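You operate a simulated robot arm through the tools that you are given. There is no shell and no other tool.

You run a simulated robot arm. Do the job below in one go: nothing can be reset, and whatever is moved stays where it is left.

## Task
Drop-test the black corner sample once from the catch.
Fine: first the sample on the slide, then the weight up till the catch takes it, slide in by its knob, drop button last. Where these are worked on the way, their far stop is far enough and under half their travel is too little: drop weight.
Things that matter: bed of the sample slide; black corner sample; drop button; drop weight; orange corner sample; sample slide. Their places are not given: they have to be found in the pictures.

The check looks at the end state, three seconds after you hand in, the way a careful person would. Anything else that was tipped, shoved, dropped, spilled or broken makes it a failure.

## Robot
A 7-joint arm with a three-finger gripper, fixed in place. Base frame: the origin is on the floor under the middle of its stand, x ahead of it, y to its left, z up; the work surface is at about z = 740. Lengths are in mm, angles in degrees, forces in N, time in s.
It reaches about 1342 mm from its shoulder. Its first joint turns from -166.0 to 166.0 degrees. Payload 2.69 kg.
Tool frame: the origin (TCP) lies between the finger pads and is the grasp point; the fingertips stand 30 mm ahead of it; z points along the fingers, y is the line along which they close. The gripper opens to 128 mm; its body begins 117 mm behind the TCP.
Orientation is that of the tool frame in the base frame, as a unit quaternion [w, x, y, z]. With the fingers straight down and closing along the base's y, the tool's x points along the base's -x, its y along +y and its z along -z.

## Interface
- The arm moves only by the tool send_rows. Its argument "targets" is a list that holds one entry, the list of rows, each a list of 7 numbers: the shift along the base's x, y, z in mm, then the turn, a rotation vector about the base's x, y, z in degrees, then the finger opening in mm, from 0 to 128. In form: [[[dx, dy, dz, rx, ry, rz, gripper], ...]]. A call has 1 to 20 rows; each row shifts and turns the commanded pose from where the row before left it. Each row takes 0.2 s and may step no farther than 50 mm and 8.6 degrees from the row before; otherwise, or with a gripper value out of range, the whole call is refused. Where a pose cannot be reached the arm comes as near as it can. A force on the tool above 90 N (or 10 N above the force at the start of the call, whichever is more), or a blocked arm, ends the call early, and 0.2 s more pass. Each finger travels about 127 mm/s and halts on what it meets, pressing with about 22 N; the grip force reading is that of the motor and also rises with nothing between the fingers. The clock runs only during rows and for 0.2 s after the last one: add rows that do not move to give the fingers time. It gives the time, the measured TCP pose, the force on the tool (base axes), the opening and the grip force at its end, in the units of the frame above (readings bear some noise), with the torque about the TCP (base axes, N m) and any sound that the robot's microphone picked up, and new pictures: "pictures" is both (left out), scene, wrist or none.
- Cameras (640 x 400 px; columns grow to the right, rows downward): "scene" is fixed at [401, -499.1, 1518.2]; the picture's right is [1.00, -0.04, 0.00], its down [-0.02, -0.49, -0.87] and it looks along [0.03, 0.87, -0.49] (base axes); focal length 320 px, centre (320, 200). "wrist" rides on the gripper at [58, 54, -131] in the tool frame; the picture's right is [-0.68, 0.74, 0.00], its down [-0.62, -0.57, -0.55] and it looks along [-0.40, -0.37, 0.84] (tool axes); focal length 234 px, centre (320, 200).
- lift_body(by): moves the trunk up (or, below 0, down) by that many mm; the arm rides with it, the base frame stays. It gives what a move gives, with no picture.
- locate(camera, pixels): for up to 12 pixels [column, row] of the newest picture of that camera ("zoom" is the newest enlarged one), the place [x, y, z] in the base frame of the surface seen there, good to about 2 mm. It takes no simulated time.
- close_up(camera, box): a new picture of the part [left, top, right, bottom] of that camera's present view, enlarged. It takes no simulated time.
- sign_off(): hands the job in; it is judged then, once.

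Open the gripper and draw the arm clear of the work before you hand the job in, unless the task says otherwise.

The tools are called after "Call:" by a JSON object that holds its "name" and its "arguments". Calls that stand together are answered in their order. send_rows: Moves the arm, as the interface text tells. Its arguments: {"type":"object","properties":{"targets":{"type":"array","items":{"type":"array","items":{"type":"array","items":{"type":"number"}}}},"pictures":{"type":"string","enum":["both","scene","wrist","none"]}},"required":["targets"]} The other tools are called the same way: lift_body (by) moves the trunk up or down; locate (camera, pixels) gives the place of the surface under pixels of a picture; close_up (camera, box) takes an enlarged picture of a part of a camera's view; sign_off () hands the job in.

At the start:

```text
time: 0.0
ee_pos: [671.6, 188.8, 1219.5]
orientation: [0.0, 0.0, 1.0, 0.0]
ft_force: [0.2, 0.5, -0.3]
wrist_torque: [0.0, 0.01, 0.02]
gripper_width: 128.3
finger_force: 0.1
trunk travel left (down, up): [-150.0, 200.0]
```

scene: 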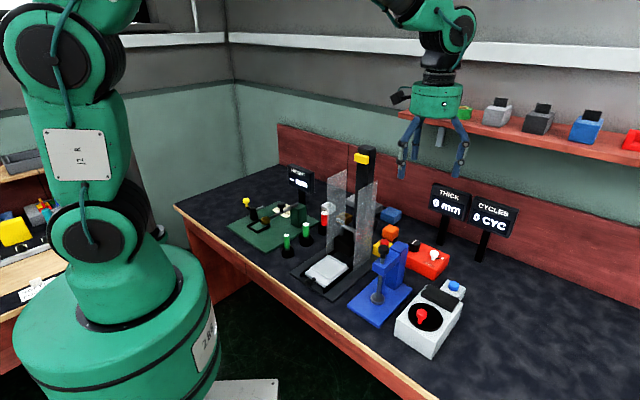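
wrist: 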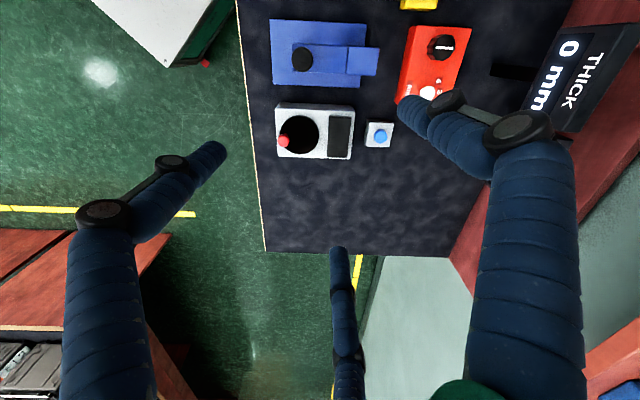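

The scene picture shows a bench with a drop tower around (350,230), samples and several devices. I take enlarged views to identify the parts.

Call:
{"name": "close_up", "arguments": {"camera": "scene", "box": [270, 130, 430, 310]}}

Call:
{"name": "close_up", "arguments": {"camera": "scene", "box": [220, 150, 340, 270]}}

Call:
{"name": "close_up", "arguments": {"camera": "scene", "box": [340, 180, 480, 360]}}

```text
2.22 times, centred on (350, 220) of scene
```

zoom: 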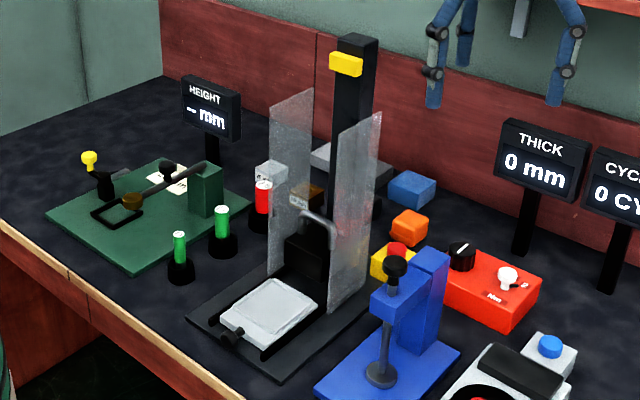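

```text
3.33 times, centred on (280, 210) of scene
```

zoom: 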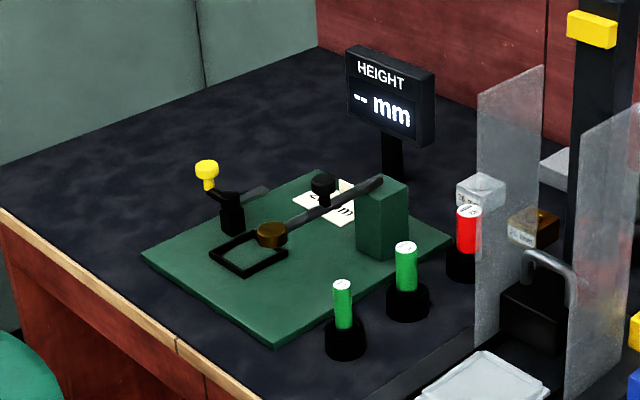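

```text
2.22 times, centred on (410, 270) of scene
```

zoom: 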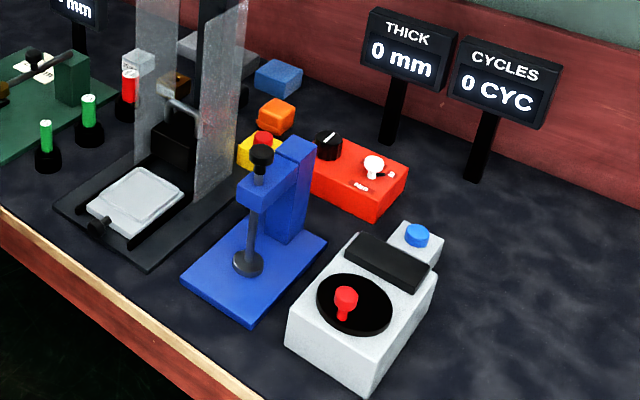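

I need more detail around the tower and the sample pieces behind it.

Call:
{"name": "close_up", "arguments": {"camera": "scene", "box": [310, 180, 370, 220]}}

Call:
{"name": "close_up", "arguments": {"camera": "scene", "box": [365, 200, 415, 260]}}

Call:
{"name": "close_up", "arguments": {"camera": "scene", "box": [285, 220, 375, 305]}}

Call:
{"name": "close_up", "arguments": {"camera": "scene", "box": [320, 135, 390, 215]}}

Call:
{"name": "close_up", "arguments": {"camera": "wrist", "box": [240, 0, 560, 200]}}

```text
10.00 times, centred on (340, 200) of scene
```

zoom: 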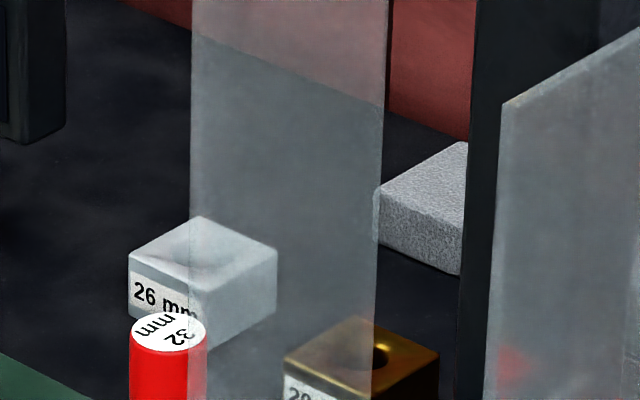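

```text
6.67 times, centred on (390, 230) of scene
```

zoom: 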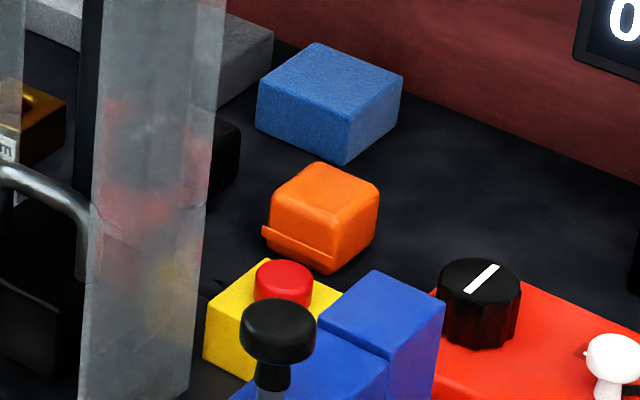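

```text
4.71 times, centred on (330, 262) of scene
```

zoom: 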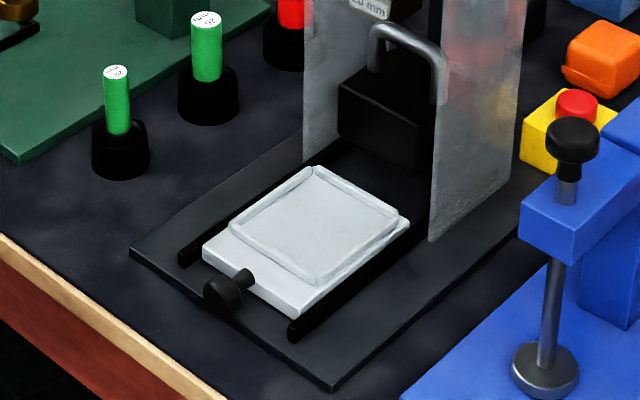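

```text
5.00 times, centred on (355, 175) of scene
```

zoom: 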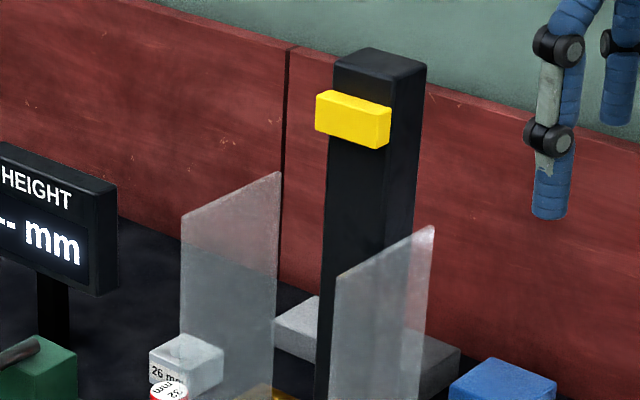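

```text
2.00 times, centred on (400, 100) of wrist
```

zoom: 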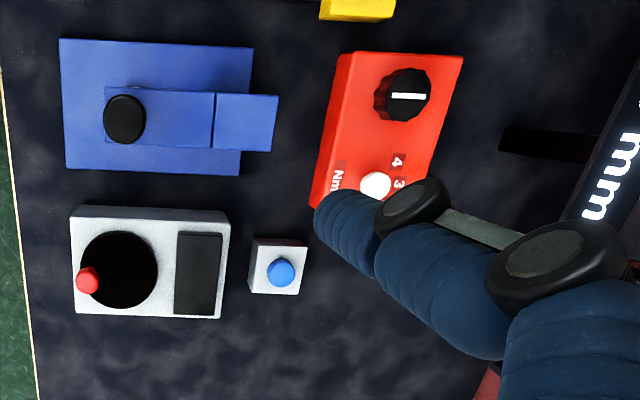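

The red button on the yellow box is near (384,243) and a black piece peeks out next to the right guard near (376,222), orange one at (391,232). I locate these and the tower's parts.

Call:
{"name": "locate", "arguments": {"camera": "scene", "pixels": [[376, 222], [376, 226], [391, 228], [384, 241], [378, 252], [318, 284], [308, 279], [330, 268], [345, 238], [352, 230], [362, 158], [366, 148]]}}

Call:
{"name": "close_up", "arguments": {"camera": "scene", "box": [345, 205, 405, 250]}}

```text
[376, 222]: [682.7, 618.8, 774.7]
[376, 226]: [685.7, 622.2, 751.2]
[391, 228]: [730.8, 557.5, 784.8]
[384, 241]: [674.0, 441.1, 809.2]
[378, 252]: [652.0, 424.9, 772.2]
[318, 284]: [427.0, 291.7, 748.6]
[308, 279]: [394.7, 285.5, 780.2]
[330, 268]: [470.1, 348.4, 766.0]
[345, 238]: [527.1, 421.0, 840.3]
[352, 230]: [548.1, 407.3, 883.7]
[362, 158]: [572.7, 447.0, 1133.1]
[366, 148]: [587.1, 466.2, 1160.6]
```

```text
8.89 times, centred on (375, 228) of scene
```

zoom: 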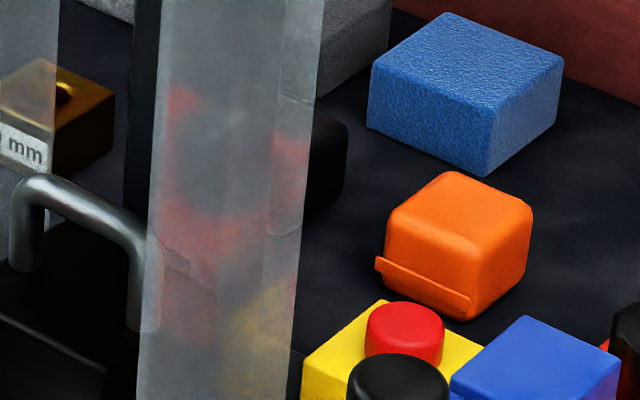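

I check the surroundings (shelf, displays, wall) before moving the arm over the area for a better wrist view.

Call:
{"name": "locate", "arguments": {"camera": "scene", "pixels": [[500, 130], [470, 120], [585, 125], [448, 190], [448, 228], [490, 205], [305, 172], [365, 178], [300, 160], [367, 205], [338, 180], [372, 182]]}}

Call:
{"name": "locate", "arguments": {"camera": "wrist", "pixels": [[330, 55], [300, 58], [420, 3], [430, 90], [400, 100], [378, 136]]}}

```text
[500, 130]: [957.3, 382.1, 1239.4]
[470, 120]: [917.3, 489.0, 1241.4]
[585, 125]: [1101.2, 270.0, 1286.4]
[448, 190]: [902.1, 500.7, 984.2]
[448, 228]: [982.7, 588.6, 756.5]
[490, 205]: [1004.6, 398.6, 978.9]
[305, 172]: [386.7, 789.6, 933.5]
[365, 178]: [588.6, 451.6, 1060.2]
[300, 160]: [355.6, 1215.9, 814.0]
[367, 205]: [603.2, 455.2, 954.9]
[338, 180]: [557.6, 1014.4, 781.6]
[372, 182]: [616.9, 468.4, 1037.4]
```

```text
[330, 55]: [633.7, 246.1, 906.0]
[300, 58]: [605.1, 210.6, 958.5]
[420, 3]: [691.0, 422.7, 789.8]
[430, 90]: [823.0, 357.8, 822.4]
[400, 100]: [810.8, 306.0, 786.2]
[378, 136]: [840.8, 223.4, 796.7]
```

The bench runs at about 45° to the base; the tower's column tops out at about z 1160. I raise the arm and move it over the rear area so that the wrist camera sees the samples.

Call:
{"name": "send_rows", "arguments": {"targets": [[[0, 0, 45, 0, 0, 0, 128], [0, 0, 45, 0, 0, 0, 128], [-9, 45, 0, 0, 0, 0, 128], [-9, 45, 0, 0, 0, 0, 128], [-9, 45, 0, 0, 0, 0, 128], [-9, 45, 0, 0, 0, 0, 128], [-9, 45, 0, 0, 0, 0, 128], [-9, 45, 0, 0, 0, 0, 128], [-9, 45, 0, 0, 0, 0, 128], [-9, 45, 0, 0, 0, 0, 128], [-9, 45, 0, 0, 0, 0, 128], [-9, 45, 0, 0, 0, 0, 128], [0, 0, 0, 0, 0, 0, 128]]]}}

```text
time: 2.8
ee_pos: [581.5, 642.1, 1310.2]
orientation: [0.0, 0.0, 1.0, 0.0]
ft_force: [-0.2, 0.2, -1.2]
wrist_torque: [-0.08, -0.04, 0.04]
gripper_width: 128.0
finger_force: 0.1
trunk travel left (down, up): [-150.0, 200.0]
```

scene: 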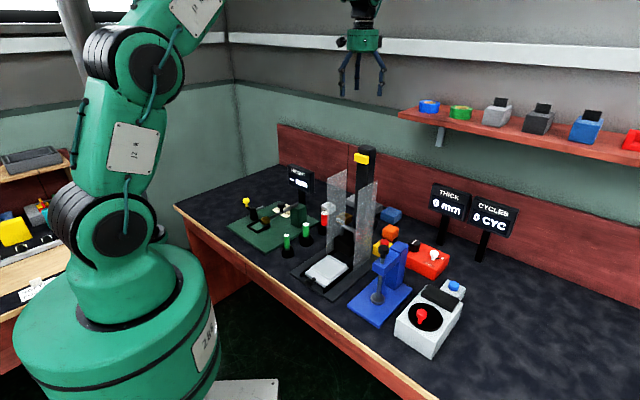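
wrist: 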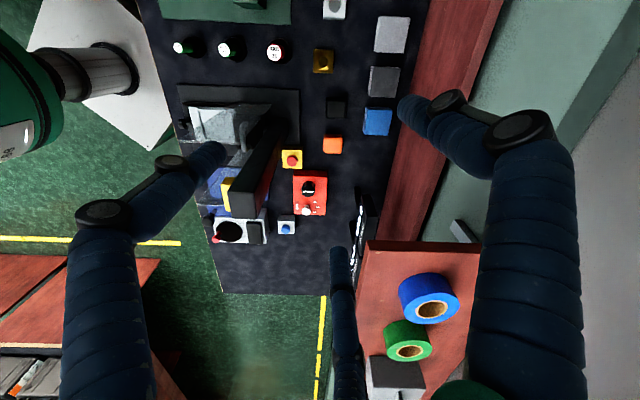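

The wrist view now shows the samples: a black square at (336,106), orange at (332,145), blue, grey etc. I enlarge that part.

Call:
{"name": "close_up", "arguments": {"camera": "wrist", "box": [280, 70, 400, 170]}}

Call:
{"name": "close_up", "arguments": {"camera": "wrist", "box": [170, 70, 310, 200]}}

```text
4.00 times, centred on (340, 120) of wrist
```

zoom: 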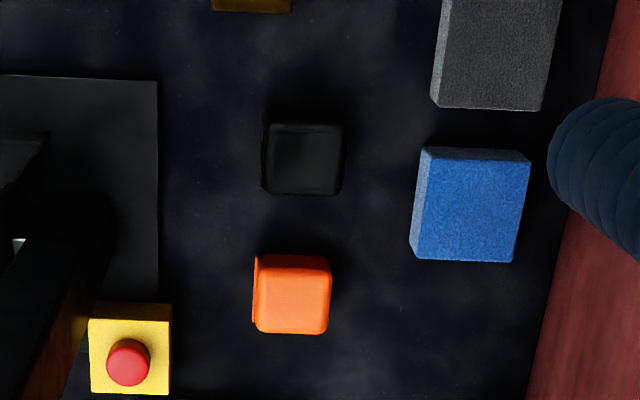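

```text
3.08 times, centred on (240, 135) of wrist
```

zoom: 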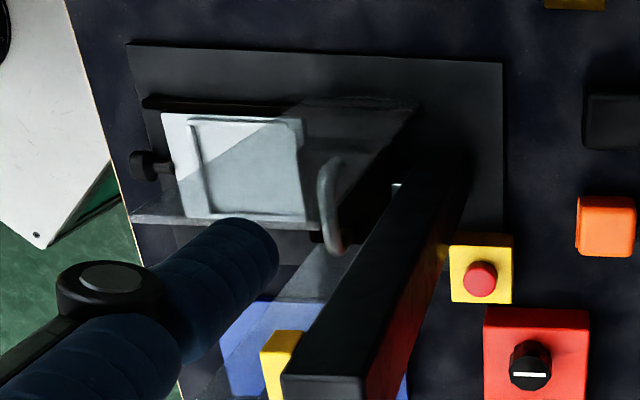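

I locate the tower's parts in the newest enlarged picture, and the black sample's top corners in the wrist picture.

Call:
{"name": "locate", "arguments": {"camera": "zoom", "pixels": [[143, 165], [165, 170], [170, 120], [186, 212], [200, 130], [212, 205], [290, 130], [295, 205], [250, 170], [328, 165], [330, 245], [480, 275]]}}

Call:
{"name": "locate", "arguments": {"camera": "wrist", "pixels": [[329, 103], [343, 103], [343, 116], [328, 115], [336, 109], [336, 103], [332, 145], [326, 137], [340, 138], [340, 150], [326, 149], [355, 109]]}}

Call:
{"name": "close_up", "arguments": {"camera": "wrist", "box": [316, 90, 356, 120]}}

```text
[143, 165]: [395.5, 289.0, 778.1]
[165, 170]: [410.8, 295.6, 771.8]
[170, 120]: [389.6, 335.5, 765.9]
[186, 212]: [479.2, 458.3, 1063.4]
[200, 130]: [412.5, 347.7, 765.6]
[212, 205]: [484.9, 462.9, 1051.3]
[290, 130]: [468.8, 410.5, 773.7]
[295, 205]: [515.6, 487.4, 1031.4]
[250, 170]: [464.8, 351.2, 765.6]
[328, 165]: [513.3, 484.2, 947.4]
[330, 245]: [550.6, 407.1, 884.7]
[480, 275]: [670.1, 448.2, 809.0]
```

```text
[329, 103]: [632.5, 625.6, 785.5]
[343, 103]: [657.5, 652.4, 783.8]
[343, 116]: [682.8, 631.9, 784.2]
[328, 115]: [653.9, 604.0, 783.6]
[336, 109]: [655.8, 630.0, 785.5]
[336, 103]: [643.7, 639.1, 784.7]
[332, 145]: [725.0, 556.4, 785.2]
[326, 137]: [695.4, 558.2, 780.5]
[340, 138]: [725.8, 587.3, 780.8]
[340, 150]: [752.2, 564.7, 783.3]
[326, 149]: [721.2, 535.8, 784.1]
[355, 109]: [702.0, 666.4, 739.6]
```

```text
13.33 times, centred on (336, 105) of wrist
```

zoom: 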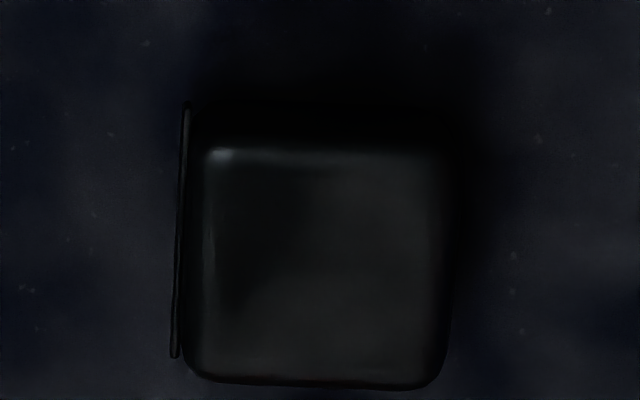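

I measure the black sample's outline in this enlarged picture.

Call:
{"name": "locate", "arguments": {"camera": "zoom", "pixels": [[205, 155], [430, 155], [435, 375], [200, 370], [320, 270], [178, 230], [183, 120], [174, 350], [320, 120], [320, 135], [460, 270], [150, 230]]}}

Call:
{"name": "close_up", "arguments": {"camera": "wrist", "box": [316, 130, 356, 160]}}

```text
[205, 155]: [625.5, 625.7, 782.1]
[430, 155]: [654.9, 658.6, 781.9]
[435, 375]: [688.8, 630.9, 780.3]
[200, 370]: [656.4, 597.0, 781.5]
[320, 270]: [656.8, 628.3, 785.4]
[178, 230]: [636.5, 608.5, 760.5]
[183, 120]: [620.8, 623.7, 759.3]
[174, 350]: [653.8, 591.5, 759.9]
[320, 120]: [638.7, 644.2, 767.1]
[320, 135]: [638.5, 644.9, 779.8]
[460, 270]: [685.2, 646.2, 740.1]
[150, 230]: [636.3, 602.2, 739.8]
```

```text
13.33 times, centred on (336, 145) of wrist
```

zoom: 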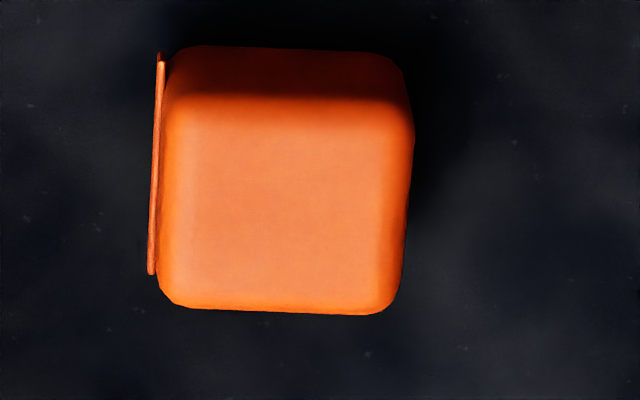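

The black sample's top centre is about (657,628,785), about 46 mm wide, yaw about 47°, with its lip facing the front. Now I find the guards' corners from the scene picture.

Call:
{"name": "locate", "arguments": {"camera": "scene", "pixels": [[346, 172], [329, 180], [330, 215], [330, 240], [376, 184], [360, 192], [356, 230], [355, 265], [375, 240], [345, 245], [335, 236], [350, 250]]}}

Call:
{"name": "close_up", "arguments": {"camera": "scene", "box": [325, 210, 375, 260]}}

```text
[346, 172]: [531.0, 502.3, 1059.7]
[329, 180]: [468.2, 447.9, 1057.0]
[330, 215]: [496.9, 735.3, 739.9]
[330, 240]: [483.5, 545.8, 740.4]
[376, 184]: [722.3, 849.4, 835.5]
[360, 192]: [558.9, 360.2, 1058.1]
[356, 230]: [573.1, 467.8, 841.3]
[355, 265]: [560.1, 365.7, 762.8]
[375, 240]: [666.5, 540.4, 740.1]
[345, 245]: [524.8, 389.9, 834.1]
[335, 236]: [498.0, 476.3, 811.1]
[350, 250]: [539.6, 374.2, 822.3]
```

```text
8.00 times, centred on (350, 235) of scene
```

zoom: 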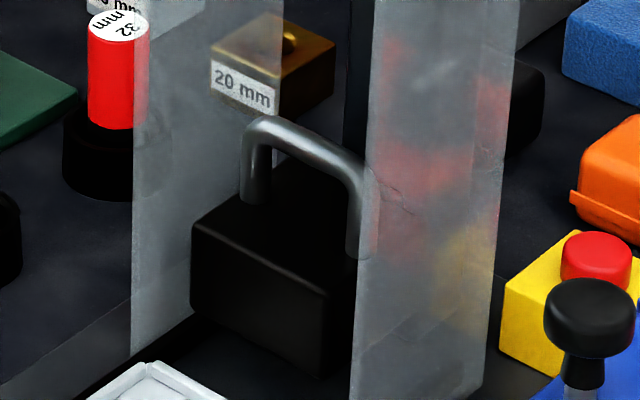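

The handle is an inverted U on top of the weight. I locate the handle, weight edges and guard edges in this enlarged picture.

Call:
{"name": "locate", "arguments": {"camera": "zoom", "pixels": [[275, 128], [310, 145], [345, 170], [258, 190], [355, 240], [200, 225], [322, 292], [195, 310], [318, 370], [260, 250], [330, 215], [290, 230]]}}

Call:
{"name": "close_up", "arguments": {"camera": "scene", "box": [290, 235, 370, 300]}}

```text
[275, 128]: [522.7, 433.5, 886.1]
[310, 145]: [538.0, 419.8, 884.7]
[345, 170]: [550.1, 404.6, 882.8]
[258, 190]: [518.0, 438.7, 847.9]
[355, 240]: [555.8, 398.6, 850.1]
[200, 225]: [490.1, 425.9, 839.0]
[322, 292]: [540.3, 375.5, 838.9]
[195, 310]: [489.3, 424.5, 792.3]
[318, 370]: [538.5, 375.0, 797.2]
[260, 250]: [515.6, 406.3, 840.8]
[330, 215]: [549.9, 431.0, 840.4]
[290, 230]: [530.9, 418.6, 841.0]
```

```text
6.15 times, centred on (330, 268) of scene
```

zoom: 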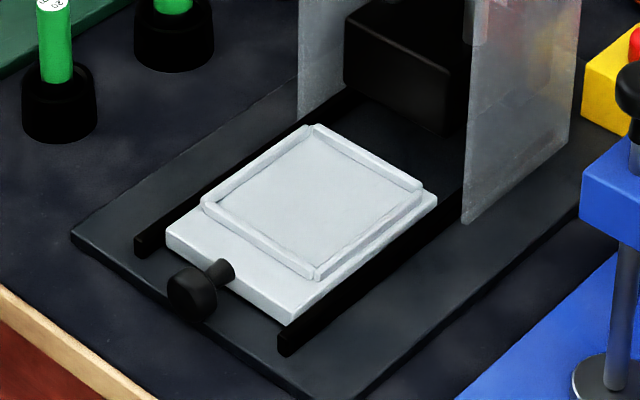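

I locate the slide's bed corners and the knob from this picture.

Call:
{"name": "locate", "arguments": {"camera": "zoom", "pixels": [[218, 208], [313, 135], [410, 192], [313, 265], [313, 200], [192, 297], [222, 270], [172, 235], [283, 312], [430, 203], [207, 205], [313, 274]]}}

Call:
{"name": "close_up", "arguments": {"camera": "scene", "box": [300, 270, 330, 290]}}

```text
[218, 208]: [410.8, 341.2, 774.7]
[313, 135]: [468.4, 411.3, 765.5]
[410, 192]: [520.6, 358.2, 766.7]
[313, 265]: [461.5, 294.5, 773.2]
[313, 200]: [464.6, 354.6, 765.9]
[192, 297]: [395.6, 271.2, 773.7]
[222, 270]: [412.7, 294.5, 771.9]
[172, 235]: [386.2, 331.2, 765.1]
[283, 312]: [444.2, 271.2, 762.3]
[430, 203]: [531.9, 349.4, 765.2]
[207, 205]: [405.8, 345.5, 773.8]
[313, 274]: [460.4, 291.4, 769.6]
```

```text
16.00 times, centred on (315, 280) of scene
```

zoom: 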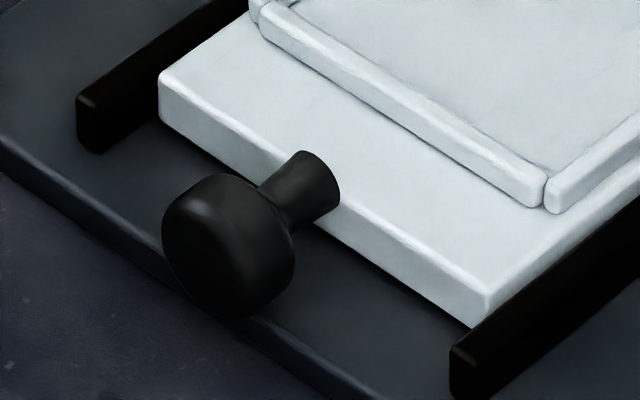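

Before approaching I check how the three fingers move by closing them partly in free air.

Call:
{"name": "send_rows", "arguments": {"targets": [[[0, 0, 0, 0, 0, 0, 60], [0, 0, 0, 0, 0, 0, 60], [0, 0, 0, 0, 0, 0, 60]]]}}

Call:
{"name": "close_up", "arguments": {"camera": "scene", "box": [310, 0, 410, 110]}}

```text
time: 3.6
ee_pos: [580.9, 639.3, 1309.6]
orientation: [0.001, 0.001, 1.0, 0.0]
ft_force: [0.7, -1.1, 0.2]
wrist_torque: [-0.03, 0.0, 0.04]
gripper_width: 60.4
finger_force: 0.1
trunk travel left (down, up): [-150.0, 200.0]
```

scene: 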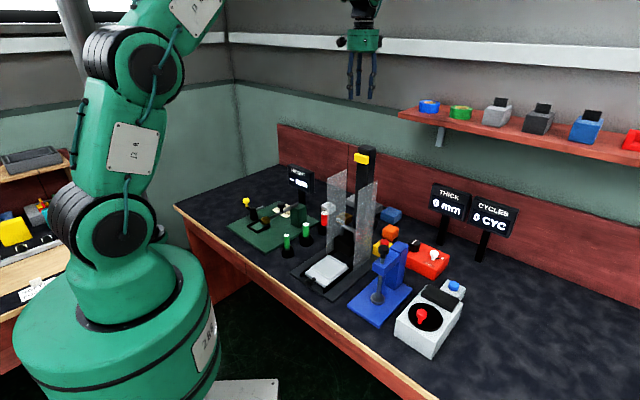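
wrist: 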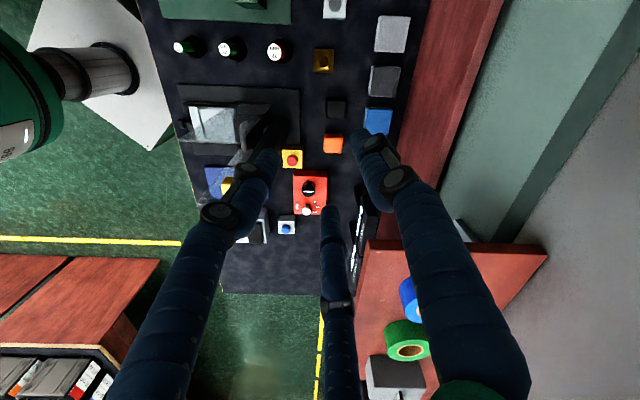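

```text
3.64 times, centred on (360, 55) of scene
```

zoom: 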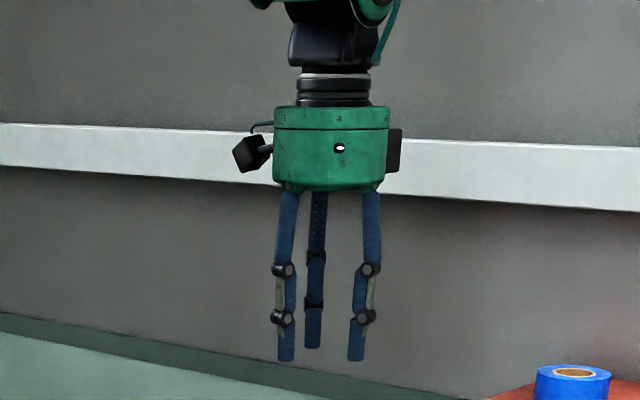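

The fingers close concentrically (three at 120°). I raise the trunk so that the forearm comes down steeply behind the tower, then turn the tool so one finger faces the sample's far side and two its flanks.

Call:
{"name": "lift_body", "arguments": {"by": 150}}

Call:
{"name": "locate", "arguments": {"camera": "scene", "pixels": [[85, 240], [135, 145], [150, 65], [90, 150], [110, 100], [362, 40], [365, 10], [322, 62]]}}

```text
time: 5.3
ee_pos: [582.2, 639.4, 1459.8]
orientation: [0.0, 0.001, 1.0, 0.0]
ft_force: [0.4, 0.9, -0.2]
wrist_torque: [0.02, 0.0, -0.03]
gripper_width: 60.1
finger_force: 0.2
trunk travel left (down, up): [-300.0, 50.0]
```

```text
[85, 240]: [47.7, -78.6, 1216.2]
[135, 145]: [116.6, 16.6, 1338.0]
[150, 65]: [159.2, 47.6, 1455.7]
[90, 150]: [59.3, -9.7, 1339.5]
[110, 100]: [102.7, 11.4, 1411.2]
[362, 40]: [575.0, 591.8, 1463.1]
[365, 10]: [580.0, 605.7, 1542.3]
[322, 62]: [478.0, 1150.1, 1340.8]
```

The trunk is up 150 mm. I turn the tool 77° about the vertical and move over the black sample at a safe height.

Call:
{"name": "send_rows", "arguments": {"targets": [[[8, -1, 0, 0, 0, 8.55, 90], [8, -1, 0, 0, 0, 8.55, 90], [8, -1, 0, 0, 0, 8.55, 90], [8, -1, 0, 0, 0, 8.55, 90], [8, -1, 0, 0, 0, 8.55, 90], [8, -1, 0, 0, 0, 8.55, 90], [8, -1, 0, 0, 0, 8.55, 90], [8, -2, 0, 0, 0, 8.55, 90], [11, -2, 0, 0, 0, 8.6, 90], [0, 0, -50, 0, 0, 0, 90], [0, 0, -50, 0, 0, 0, 90], [0, 0, -50, 0, 0, 0, 90], [0, 0, -50, 0, 0, 0, 90], [0, 0, 0, 0, 0, 0, 90], [0, 0, 0, 0, 0, 0, 90]]]}}

```text
time: 8.6
ee_pos: [655.4, 628.9, 1259.7]
orientation: [0.0, -0.622, 0.783, 0.0]
ft_force: [0.2, 0.3, 0.7]
wrist_torque: [0.05, -0.02, -0.01]
gripper_width: 89.9
finger_force: 0.1
trunk travel left (down, up): [-300.0, 50.0]
```

scene: 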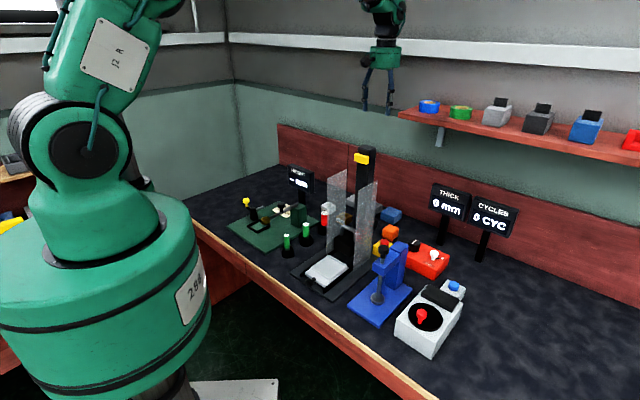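
wrist: 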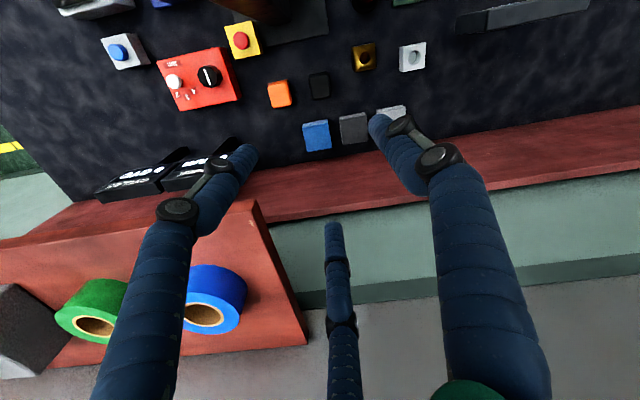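

The tool is turned as planned and the black sample shows at (319,85) next to the orange one at (279,94). I measure it again in an enlarged view.

Call:
{"name": "close_up", "arguments": {"camera": "wrist", "box": [295, 65, 345, 105]}}

Call:
{"name": "close_up", "arguments": {"camera": "wrist", "box": [200, 0, 460, 160]}}

```text
10.00 times, centred on (320, 85) of wrist
```

zoom: 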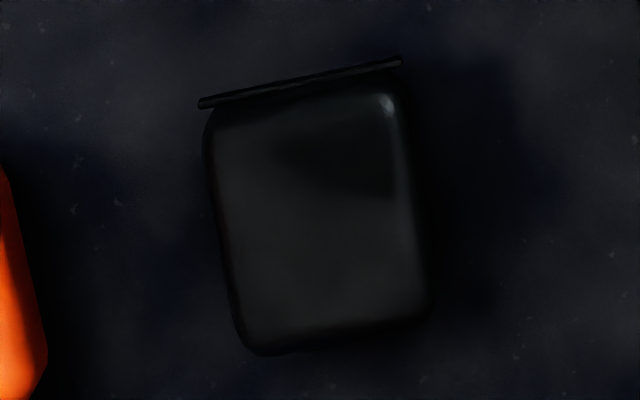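

```text
2.46 times, centred on (330, 80) of wrist
```

zoom: 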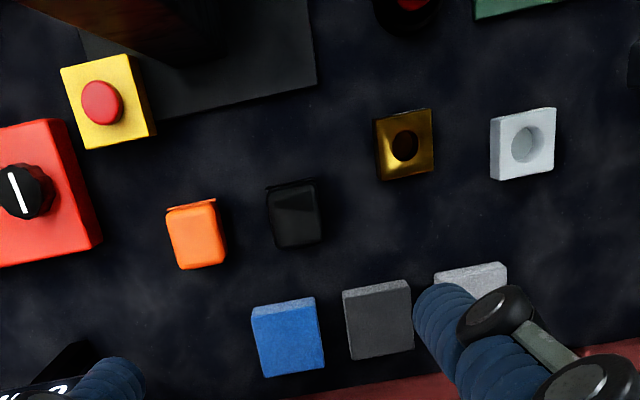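

I locate the sample's top-face points in the wrist picture, plus neighbours (blue block, brown block).

Call:
{"name": "locate", "arguments": {"camera": "wrist", "pixels": [[310.5, 78.5], [326.5, 75], [329.5, 95.5], [314, 99], [320, 87], [308.5, 75.2], [327.8, 71], [313, 88], [328, 85], [321, 97], [316, 134], [366, 56]]}}

```text
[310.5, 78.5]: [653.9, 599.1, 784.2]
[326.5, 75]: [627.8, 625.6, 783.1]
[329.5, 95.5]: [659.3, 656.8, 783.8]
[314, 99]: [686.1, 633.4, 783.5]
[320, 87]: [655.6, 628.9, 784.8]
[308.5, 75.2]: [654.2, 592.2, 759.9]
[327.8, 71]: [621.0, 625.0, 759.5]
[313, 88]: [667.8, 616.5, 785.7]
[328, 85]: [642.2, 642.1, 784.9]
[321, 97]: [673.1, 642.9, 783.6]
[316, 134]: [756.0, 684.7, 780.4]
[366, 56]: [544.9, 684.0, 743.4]
```

The sample is centred at (656.8, 628.7) with yaw near 46°, right under the TCP. I descend most of the way and check.

Call:
{"name": "send_rows", "arguments": {"targets": [[[0, 0, -45, 0, 0, 0, 90], [0, 0, -45, 0, 0, 0, 90], [0, 0, -45, 0, 0, 0, 90], [0, 0, -45, 0, 0, 0, 90], [0, 0, -45, 0, 0, 0, 90], [0, 0, -45, 0, 0, 0, 90], [0, 0, -45, 0, 0, 0, 90], [0, 0, -45, 0, 0, 0, 90], [0, 0, -25, 0, 0, 0, 90], [0, 0, 0, 0, 0, 0, 90]]]}}

```text
time: 10.8
ee_pos: [657.0, 627.4, 876.1]
orientation: [0.0, -0.622, 0.783, -0.001]
ft_force: [-0.5, 0.0, 0.0]
wrist_torque: [0.01, 0.03, -0.03]
gripper_width: 90.0
finger_force: 0.1
trunk travel left (down, up): [-300.0, 50.0]
```

scene: 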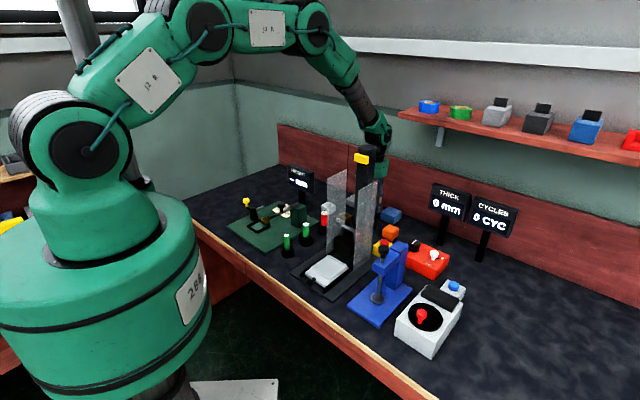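
wrist: 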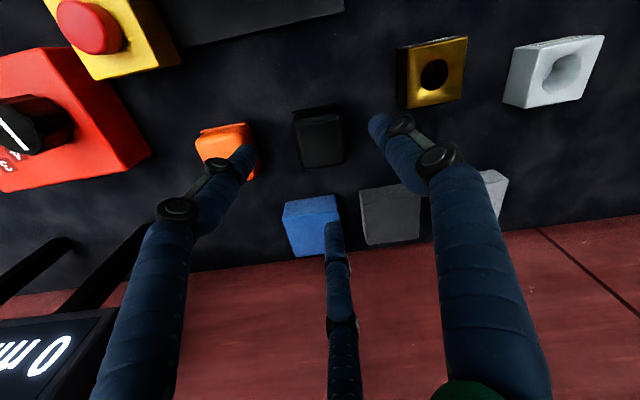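

I check the forearm's clearance from the column top around (365,150).

Call:
{"name": "locate", "arguments": {"camera": "scene", "pixels": [[335, 68], [362, 105], [372, 130], [379, 150], [379, 165], [366, 148], [374, 152]]}}

Call:
{"name": "close_up", "arguments": {"camera": "scene", "box": [320, 70, 420, 250]}}

Call:
{"name": "close_up", "arguments": {"camera": "wrist", "box": [220, 70, 460, 220]}}

```text
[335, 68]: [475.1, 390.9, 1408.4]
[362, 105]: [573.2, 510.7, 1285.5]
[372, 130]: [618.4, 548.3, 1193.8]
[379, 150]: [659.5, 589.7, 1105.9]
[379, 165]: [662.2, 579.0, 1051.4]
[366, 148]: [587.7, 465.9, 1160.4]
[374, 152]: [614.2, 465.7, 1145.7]
```

```text
2.22 times, centred on (370, 160) of scene
```

zoom: 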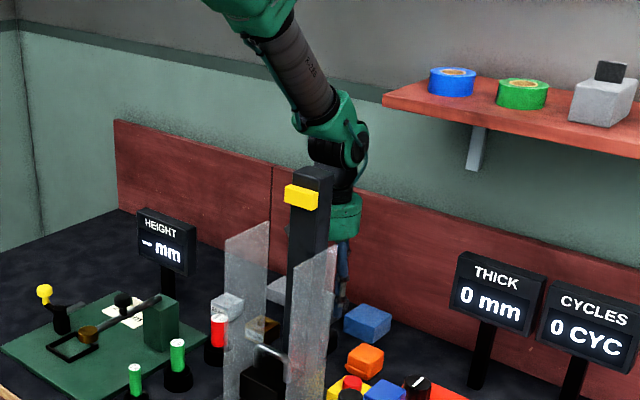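

```text
2.67 times, centred on (340, 145) of wrist
```

zoom: 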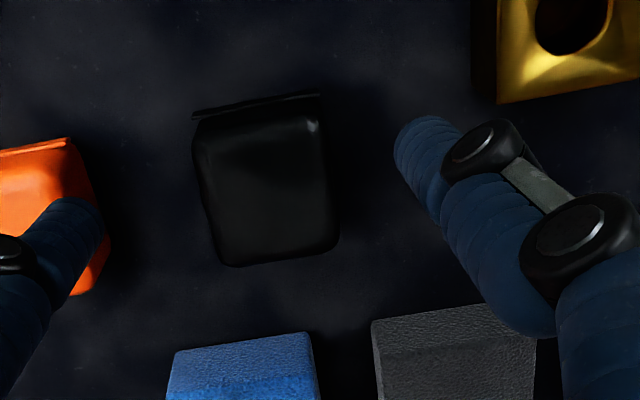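

I measure the column's top to judge the gap to the wrist before descending the last 90 mm.

Call:
{"name": "close_up", "arguments": {"camera": "scene", "box": [345, 120, 395, 170]}}

```text
8.00 times, centred on (370, 145) of scene
```

zoom: 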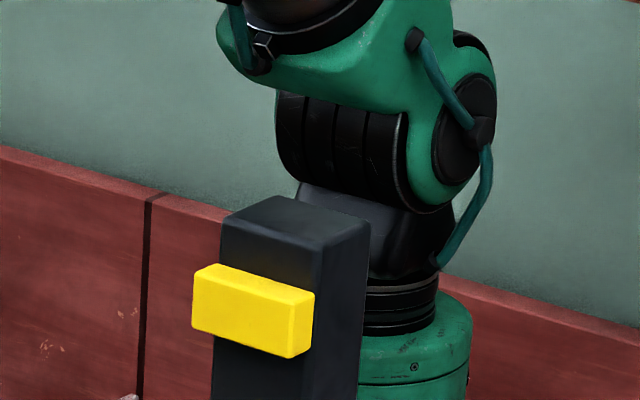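

Call:
{"name": "locate", "arguments": {"camera": "zoom", "pixels": [[226, 222], [277, 200], [364, 222], [315, 245], [300, 45], [260, 40], [300, 140], [340, 160], [330, 200], [410, 240], [250, 300], [400, 310]]}}

```text
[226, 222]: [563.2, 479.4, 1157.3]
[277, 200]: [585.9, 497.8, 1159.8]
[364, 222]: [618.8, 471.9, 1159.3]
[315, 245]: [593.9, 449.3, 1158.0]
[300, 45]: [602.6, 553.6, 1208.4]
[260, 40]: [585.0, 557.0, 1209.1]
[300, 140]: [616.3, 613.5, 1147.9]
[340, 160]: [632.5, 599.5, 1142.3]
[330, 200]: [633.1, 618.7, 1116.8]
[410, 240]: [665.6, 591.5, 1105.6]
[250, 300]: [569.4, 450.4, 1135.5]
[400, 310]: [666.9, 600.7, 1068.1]
```

The gap between wrist and column rear edge is about 40 mm. I raise the trunk by its last 50 mm for a steeper forearm, then descend in steps.

Call:
{"name": "lift_body", "arguments": {"by": 49}}

Call:
{"name": "send_rows", "arguments": {"targets": [[[0, 0, -40, 0, 0, 0, 90], [0, 0, -40, 0, 0, 0, 90], [0, 0, -20, 0, 0, 0, 90], [0, 0, 0, 0, 0, 0, 90]]]}}

Call:
{"name": "close_up", "arguments": {"camera": "scene", "box": [340, 120, 400, 180]}}

```text
time: 11.7
ee_pos: [655.9, 628.2, 923.5]
orientation: [0.0, -0.623, 0.782, 0.0]
ft_force: [-0.3, -0.3, 0.3]
wrist_torque: [-0.03, -0.01, 0.0]
gripper_width: 89.7
finger_force: 0.0
trunk travel left (down, up): [-349.0, 1.0]
```

```text
time: 12.7
ee_pos: [656.5, 628.2, 824.6]
orientation: [0.0, -0.622, 0.783, 0.0]
ft_force: [-0.3, -0.1, -0.7]
wrist_torque: [-0.01, 0.01, 0.0]
gripper_width: 90.0
finger_force: 0.0
trunk travel left (down, up): [-349.0, 1.0]
```

scene: 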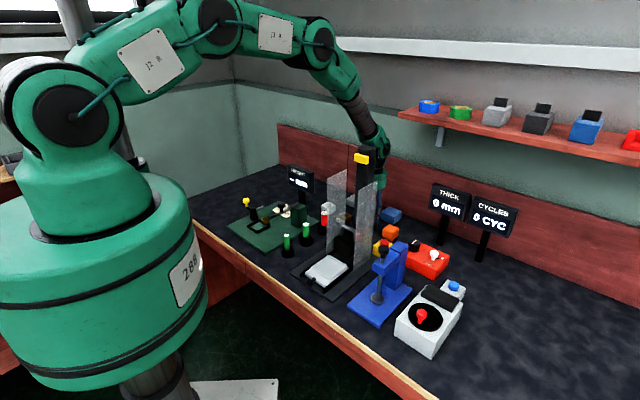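
wrist: 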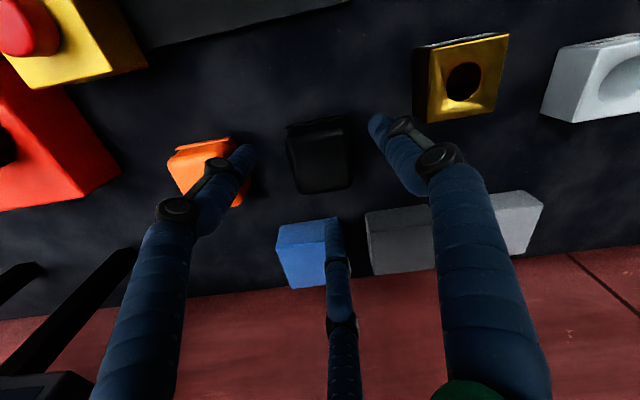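

```text
6.67 times, centred on (370, 150) of scene
```

zoom: 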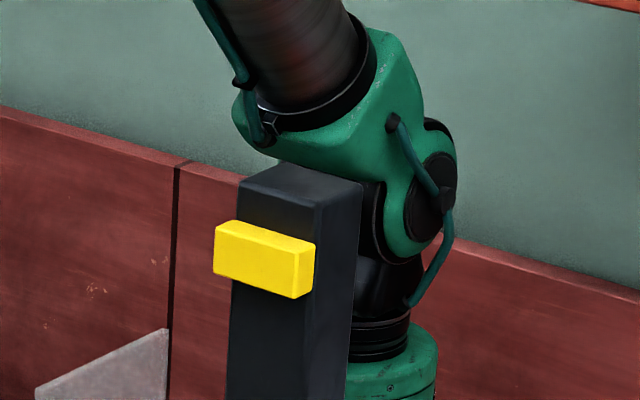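

The TCP is at 824.6. I check the wrist's gap to the column again in this view.

Call:
{"name": "locate", "arguments": {"camera": "zoom", "pixels": [[240, 135], [262, 152], [290, 155], [320, 165], [345, 170], [370, 195], [300, 90], [260, 100]]}}

Call:
{"name": "locate", "arguments": {"camera": "wrist", "pixels": [[247, 152], [240, 190], [378, 120], [335, 222], [372, 118], [255, 165]]}}

```text
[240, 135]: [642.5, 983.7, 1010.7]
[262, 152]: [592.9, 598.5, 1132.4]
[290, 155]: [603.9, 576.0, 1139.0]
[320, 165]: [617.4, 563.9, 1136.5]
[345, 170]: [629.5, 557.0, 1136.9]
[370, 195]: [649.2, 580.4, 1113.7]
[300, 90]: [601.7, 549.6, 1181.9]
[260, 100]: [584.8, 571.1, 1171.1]
```

```text
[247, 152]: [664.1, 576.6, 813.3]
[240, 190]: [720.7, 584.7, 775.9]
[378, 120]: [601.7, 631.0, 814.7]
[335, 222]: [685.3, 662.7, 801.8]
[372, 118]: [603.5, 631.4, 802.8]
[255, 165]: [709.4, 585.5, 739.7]
```

Gaps are ample. I descend to a TCP height of about 783 (tips about 13 mm above the table) and look once before closing.

Call:
{"name": "send_rows", "arguments": {"targets": [[[0, 0, -20, 0, 0, 0, 90], [0, 0, -20, 0, 0, 0, 90], [0, 0, 0, 0, 0, 0, 90]]]}}

```text
time: 13.5
ee_pos: [657.3, 627.6, 784.4]
orientation: [0.0, -0.622, 0.783, 0.001]
ft_force: [-0.1, -0.1, 0.6]
wrist_torque: [0.0, 0.01, -0.01]
gripper_width: 90.1
finger_force: 0.0
trunk travel left (down, up): [-349.0, 1.0]
```

scene: 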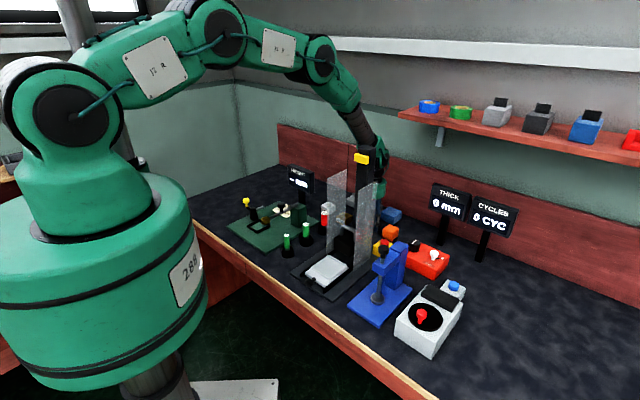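
wrist: 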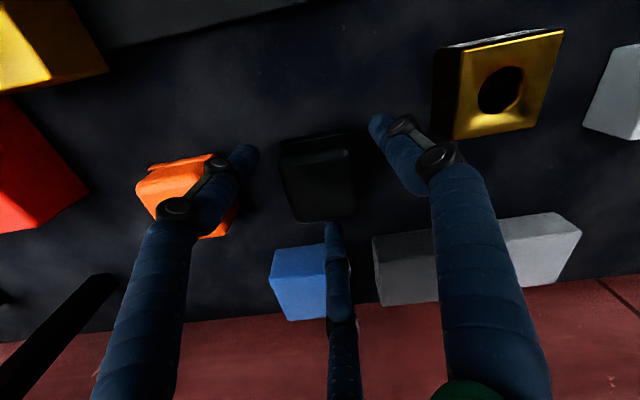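

The black sample sits between the three fingers. I close on it.

Call:
{"name": "send_rows", "arguments": {"targets": [[[0, 0, 0, 0, 0, 0, 70], [0, 0, 0, 0, 0, 0, 58], [0, 0, 0, 0, 0, 0, 48], [0, 0, 0, 0, 0, 0, 38], [0, 0, 0, 0, 0, 0, 30], [0, 0, 0, 0, 0, 0, 30]]]}}

```text
time: 14.9
ee_pos: [656.1, 627.9, 785.3]
orientation: [-0.001, -0.623, 0.782, 0.0]
ft_force: [0.5, 0.4, 1.0]
wrist_torque: [0.02, -0.03, -0.01]
gripper_width: 58.7
finger_force: 21.5
trunk travel left (down, up): [-349.0, 1.0]
```

scene: 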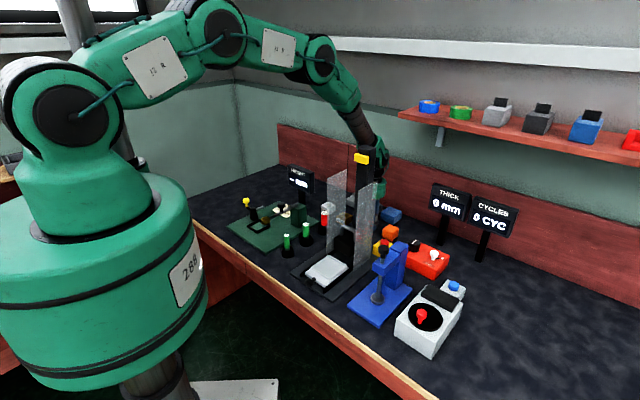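
wrist: 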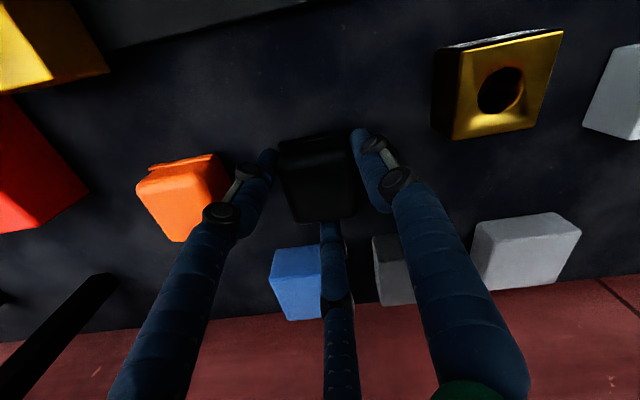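

The grip holds at 58.7 mm with 21.5 N. I lift 40 mm and check that the sample comes along.

Call:
{"name": "send_rows", "arguments": {"targets": [[[0, 0, 10, 0, 0, 0, 30], [0, 0, 15, 0, 0, 0, 30], [0, 0, 15, 0, 0, 0, 30], [0, 0, 0, 0, 0, 0, 30]]]}}

Call:
{"name": "close_up", "arguments": {"camera": "wrist", "box": [220, 80, 460, 240]}}

```text
time: 15.9
ee_pos: [656.4, 627.7, 825.6]
orientation: [0.0, -0.623, 0.783, 0.0]
ft_force: [1.1, -0.5, -0.4]
wrist_torque: [-0.02, -0.01, -0.01]
gripper_width: 58.8
finger_force: 21.9
trunk travel left (down, up): [-349.0, 1.0]
```

scene: 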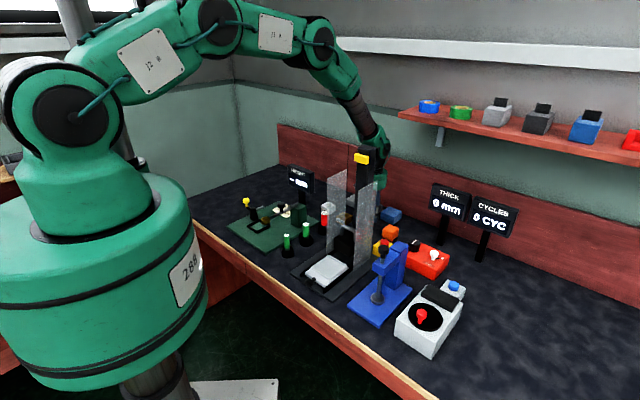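
wrist: 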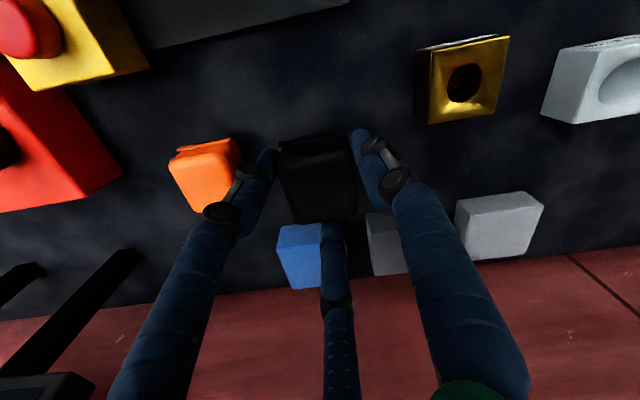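

```text
2.50 times, centred on (340, 160) of wrist
```

zoom: 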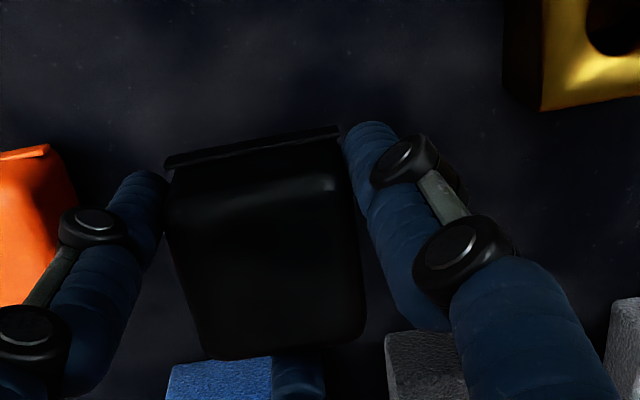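

The sample came up with the fingers. I measure its position relative to the TCP.

Call:
{"name": "locate", "arguments": {"camera": "zoom", "pixels": [[168, 163], [340, 130], [250, 150], [185, 205], [335, 185], [215, 345], [350, 335], [265, 260], [270, 340], [170, 180]]}}

```text
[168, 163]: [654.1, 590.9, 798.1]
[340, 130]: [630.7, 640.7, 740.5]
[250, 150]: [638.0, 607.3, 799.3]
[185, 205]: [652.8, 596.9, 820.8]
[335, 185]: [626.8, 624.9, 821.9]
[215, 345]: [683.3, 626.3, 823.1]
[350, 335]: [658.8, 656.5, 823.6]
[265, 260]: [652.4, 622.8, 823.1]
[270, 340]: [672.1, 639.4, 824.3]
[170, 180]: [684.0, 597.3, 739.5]
```

Sample bottom is about 43.5 mm below the TCP. I lift straight up to clear the column top by more than 50 mm.

Call:
{"name": "send_rows", "arguments": {"targets": [[[0, 0, 40, 0, 0, 0, 30], [0, 0, 45, 0, 0, 0, 30], [0, 0, 45, 0, 0, 0, 30], [0, 0, 45, 0, 0, 0, 30], [0, 0, 45, 0, 0, 0, 30], [0, 0, 45, 0, 0, 0, 30], [0, 0, 45, 0, 0, 0, 30], [0, 0, 45, 0, 0, 0, 30], [0, 0, 45, 0, 0, 0, 30], [0, 0, 40, 0, 0, 0, 30], [0, 0, 0, 0, 0, 0, 30]]]}}

```text
time: 18.3
ee_pos: [657.5, 627.6, 1264.8]
orientation: [-0.001, -0.622, 0.783, 0.0]
ft_force: [0.1, -0.1, -0.9]
wrist_torque: [0.03, 0.02, 0.02]
gripper_width: 58.7
finger_force: 22.3
trunk travel left (down, up): [-349.0, 1.0]
```

scene: 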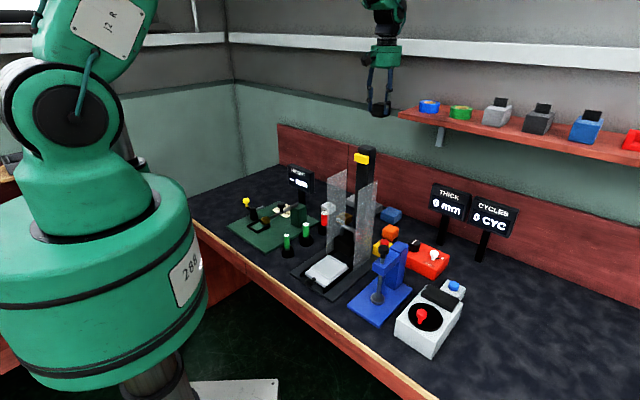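
wrist: 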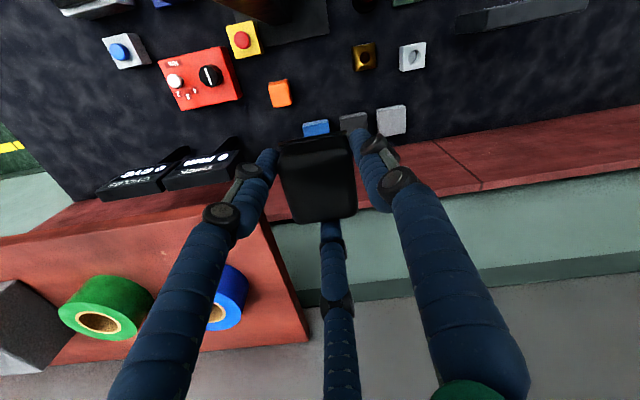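

The sample hangs safely at TCP z 1264. I carry it over the tower top to above the slide's bed.

Call:
{"name": "send_rows", "arguments": {"targets": [[[-24, -34.5, 0, 0, 0, 0, 30], [-24, -34.5, 0, 0, 0, 0, 30], [-24, -34.5, 0, 0, 0, 0, 30], [-24, -34.5, 0, 0, 0, 0, 30], [-24, -34.5, 0, 0, 0, 0, 30], [-24, -34.5, 0, 0, 0, 0, 30], [-24, -34.5, 0, 0, 0, 0, 30], [-24, -34.5, 0, 0, 0, 0, 30], [0, 0, 0, 0, 0, 0, 30]]]}}

```text
time: 20.3
ee_pos: [464.5, 351.2, 1263.4]
orientation: [0.0, -0.623, 0.783, 0.0]
ft_force: [1.0, 0.8, -1.1]
wrist_torque: [-0.01, -0.01, -0.01]
gripper_width: 58.7
finger_force: 22.1
trunk travel left (down, up): [-349.0, 1.0]
```

scene: 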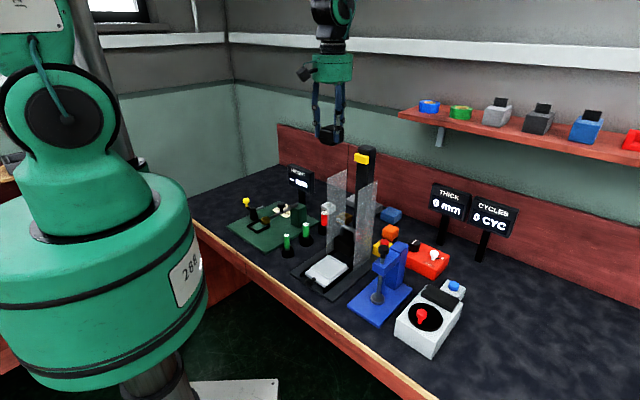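
wrist: 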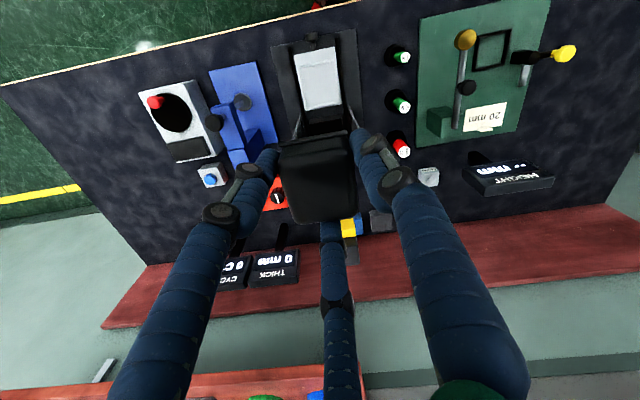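

From here the wrist camera sees the bed at (318,78) directly. I enlarge it and measure the bed's frame.

Call:
{"name": "close_up", "arguments": {"camera": "wrist", "box": [270, 30, 370, 130]}}

```text
4.00 times, centred on (320, 80) of wrist
```

zoom: 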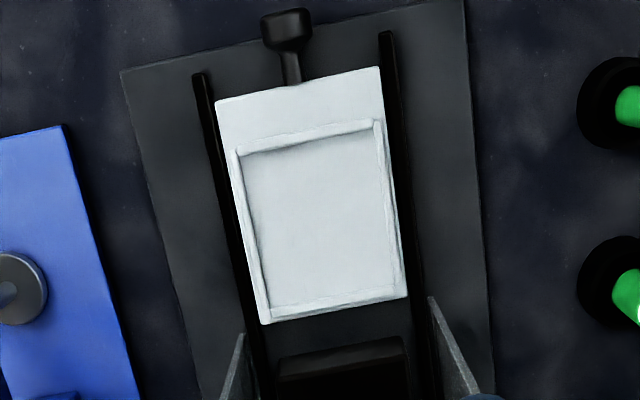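

Call:
{"name": "locate", "arguments": {"camera": "zoom", "pixels": [[246, 158], [370, 132], [392, 290], [275, 305], [318, 220], [235, 152], [378, 122], [404, 296], [265, 320], [285, 35], [124, 72], [464, 2]]}}

Call:
{"name": "locate", "arguments": {"camera": "wrist", "pixels": [[297, 135], [345, 115], [352, 125], [300, 118]]}}

```text
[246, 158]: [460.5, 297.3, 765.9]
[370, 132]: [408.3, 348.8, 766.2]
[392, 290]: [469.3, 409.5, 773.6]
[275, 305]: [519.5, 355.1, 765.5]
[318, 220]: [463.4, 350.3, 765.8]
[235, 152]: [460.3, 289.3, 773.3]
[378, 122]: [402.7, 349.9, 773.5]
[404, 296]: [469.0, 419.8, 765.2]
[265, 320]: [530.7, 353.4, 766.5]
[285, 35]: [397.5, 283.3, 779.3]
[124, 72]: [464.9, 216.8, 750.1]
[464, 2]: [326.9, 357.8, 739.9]
```

```text
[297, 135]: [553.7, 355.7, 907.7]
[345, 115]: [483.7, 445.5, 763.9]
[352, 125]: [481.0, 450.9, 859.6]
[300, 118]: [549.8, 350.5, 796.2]
```

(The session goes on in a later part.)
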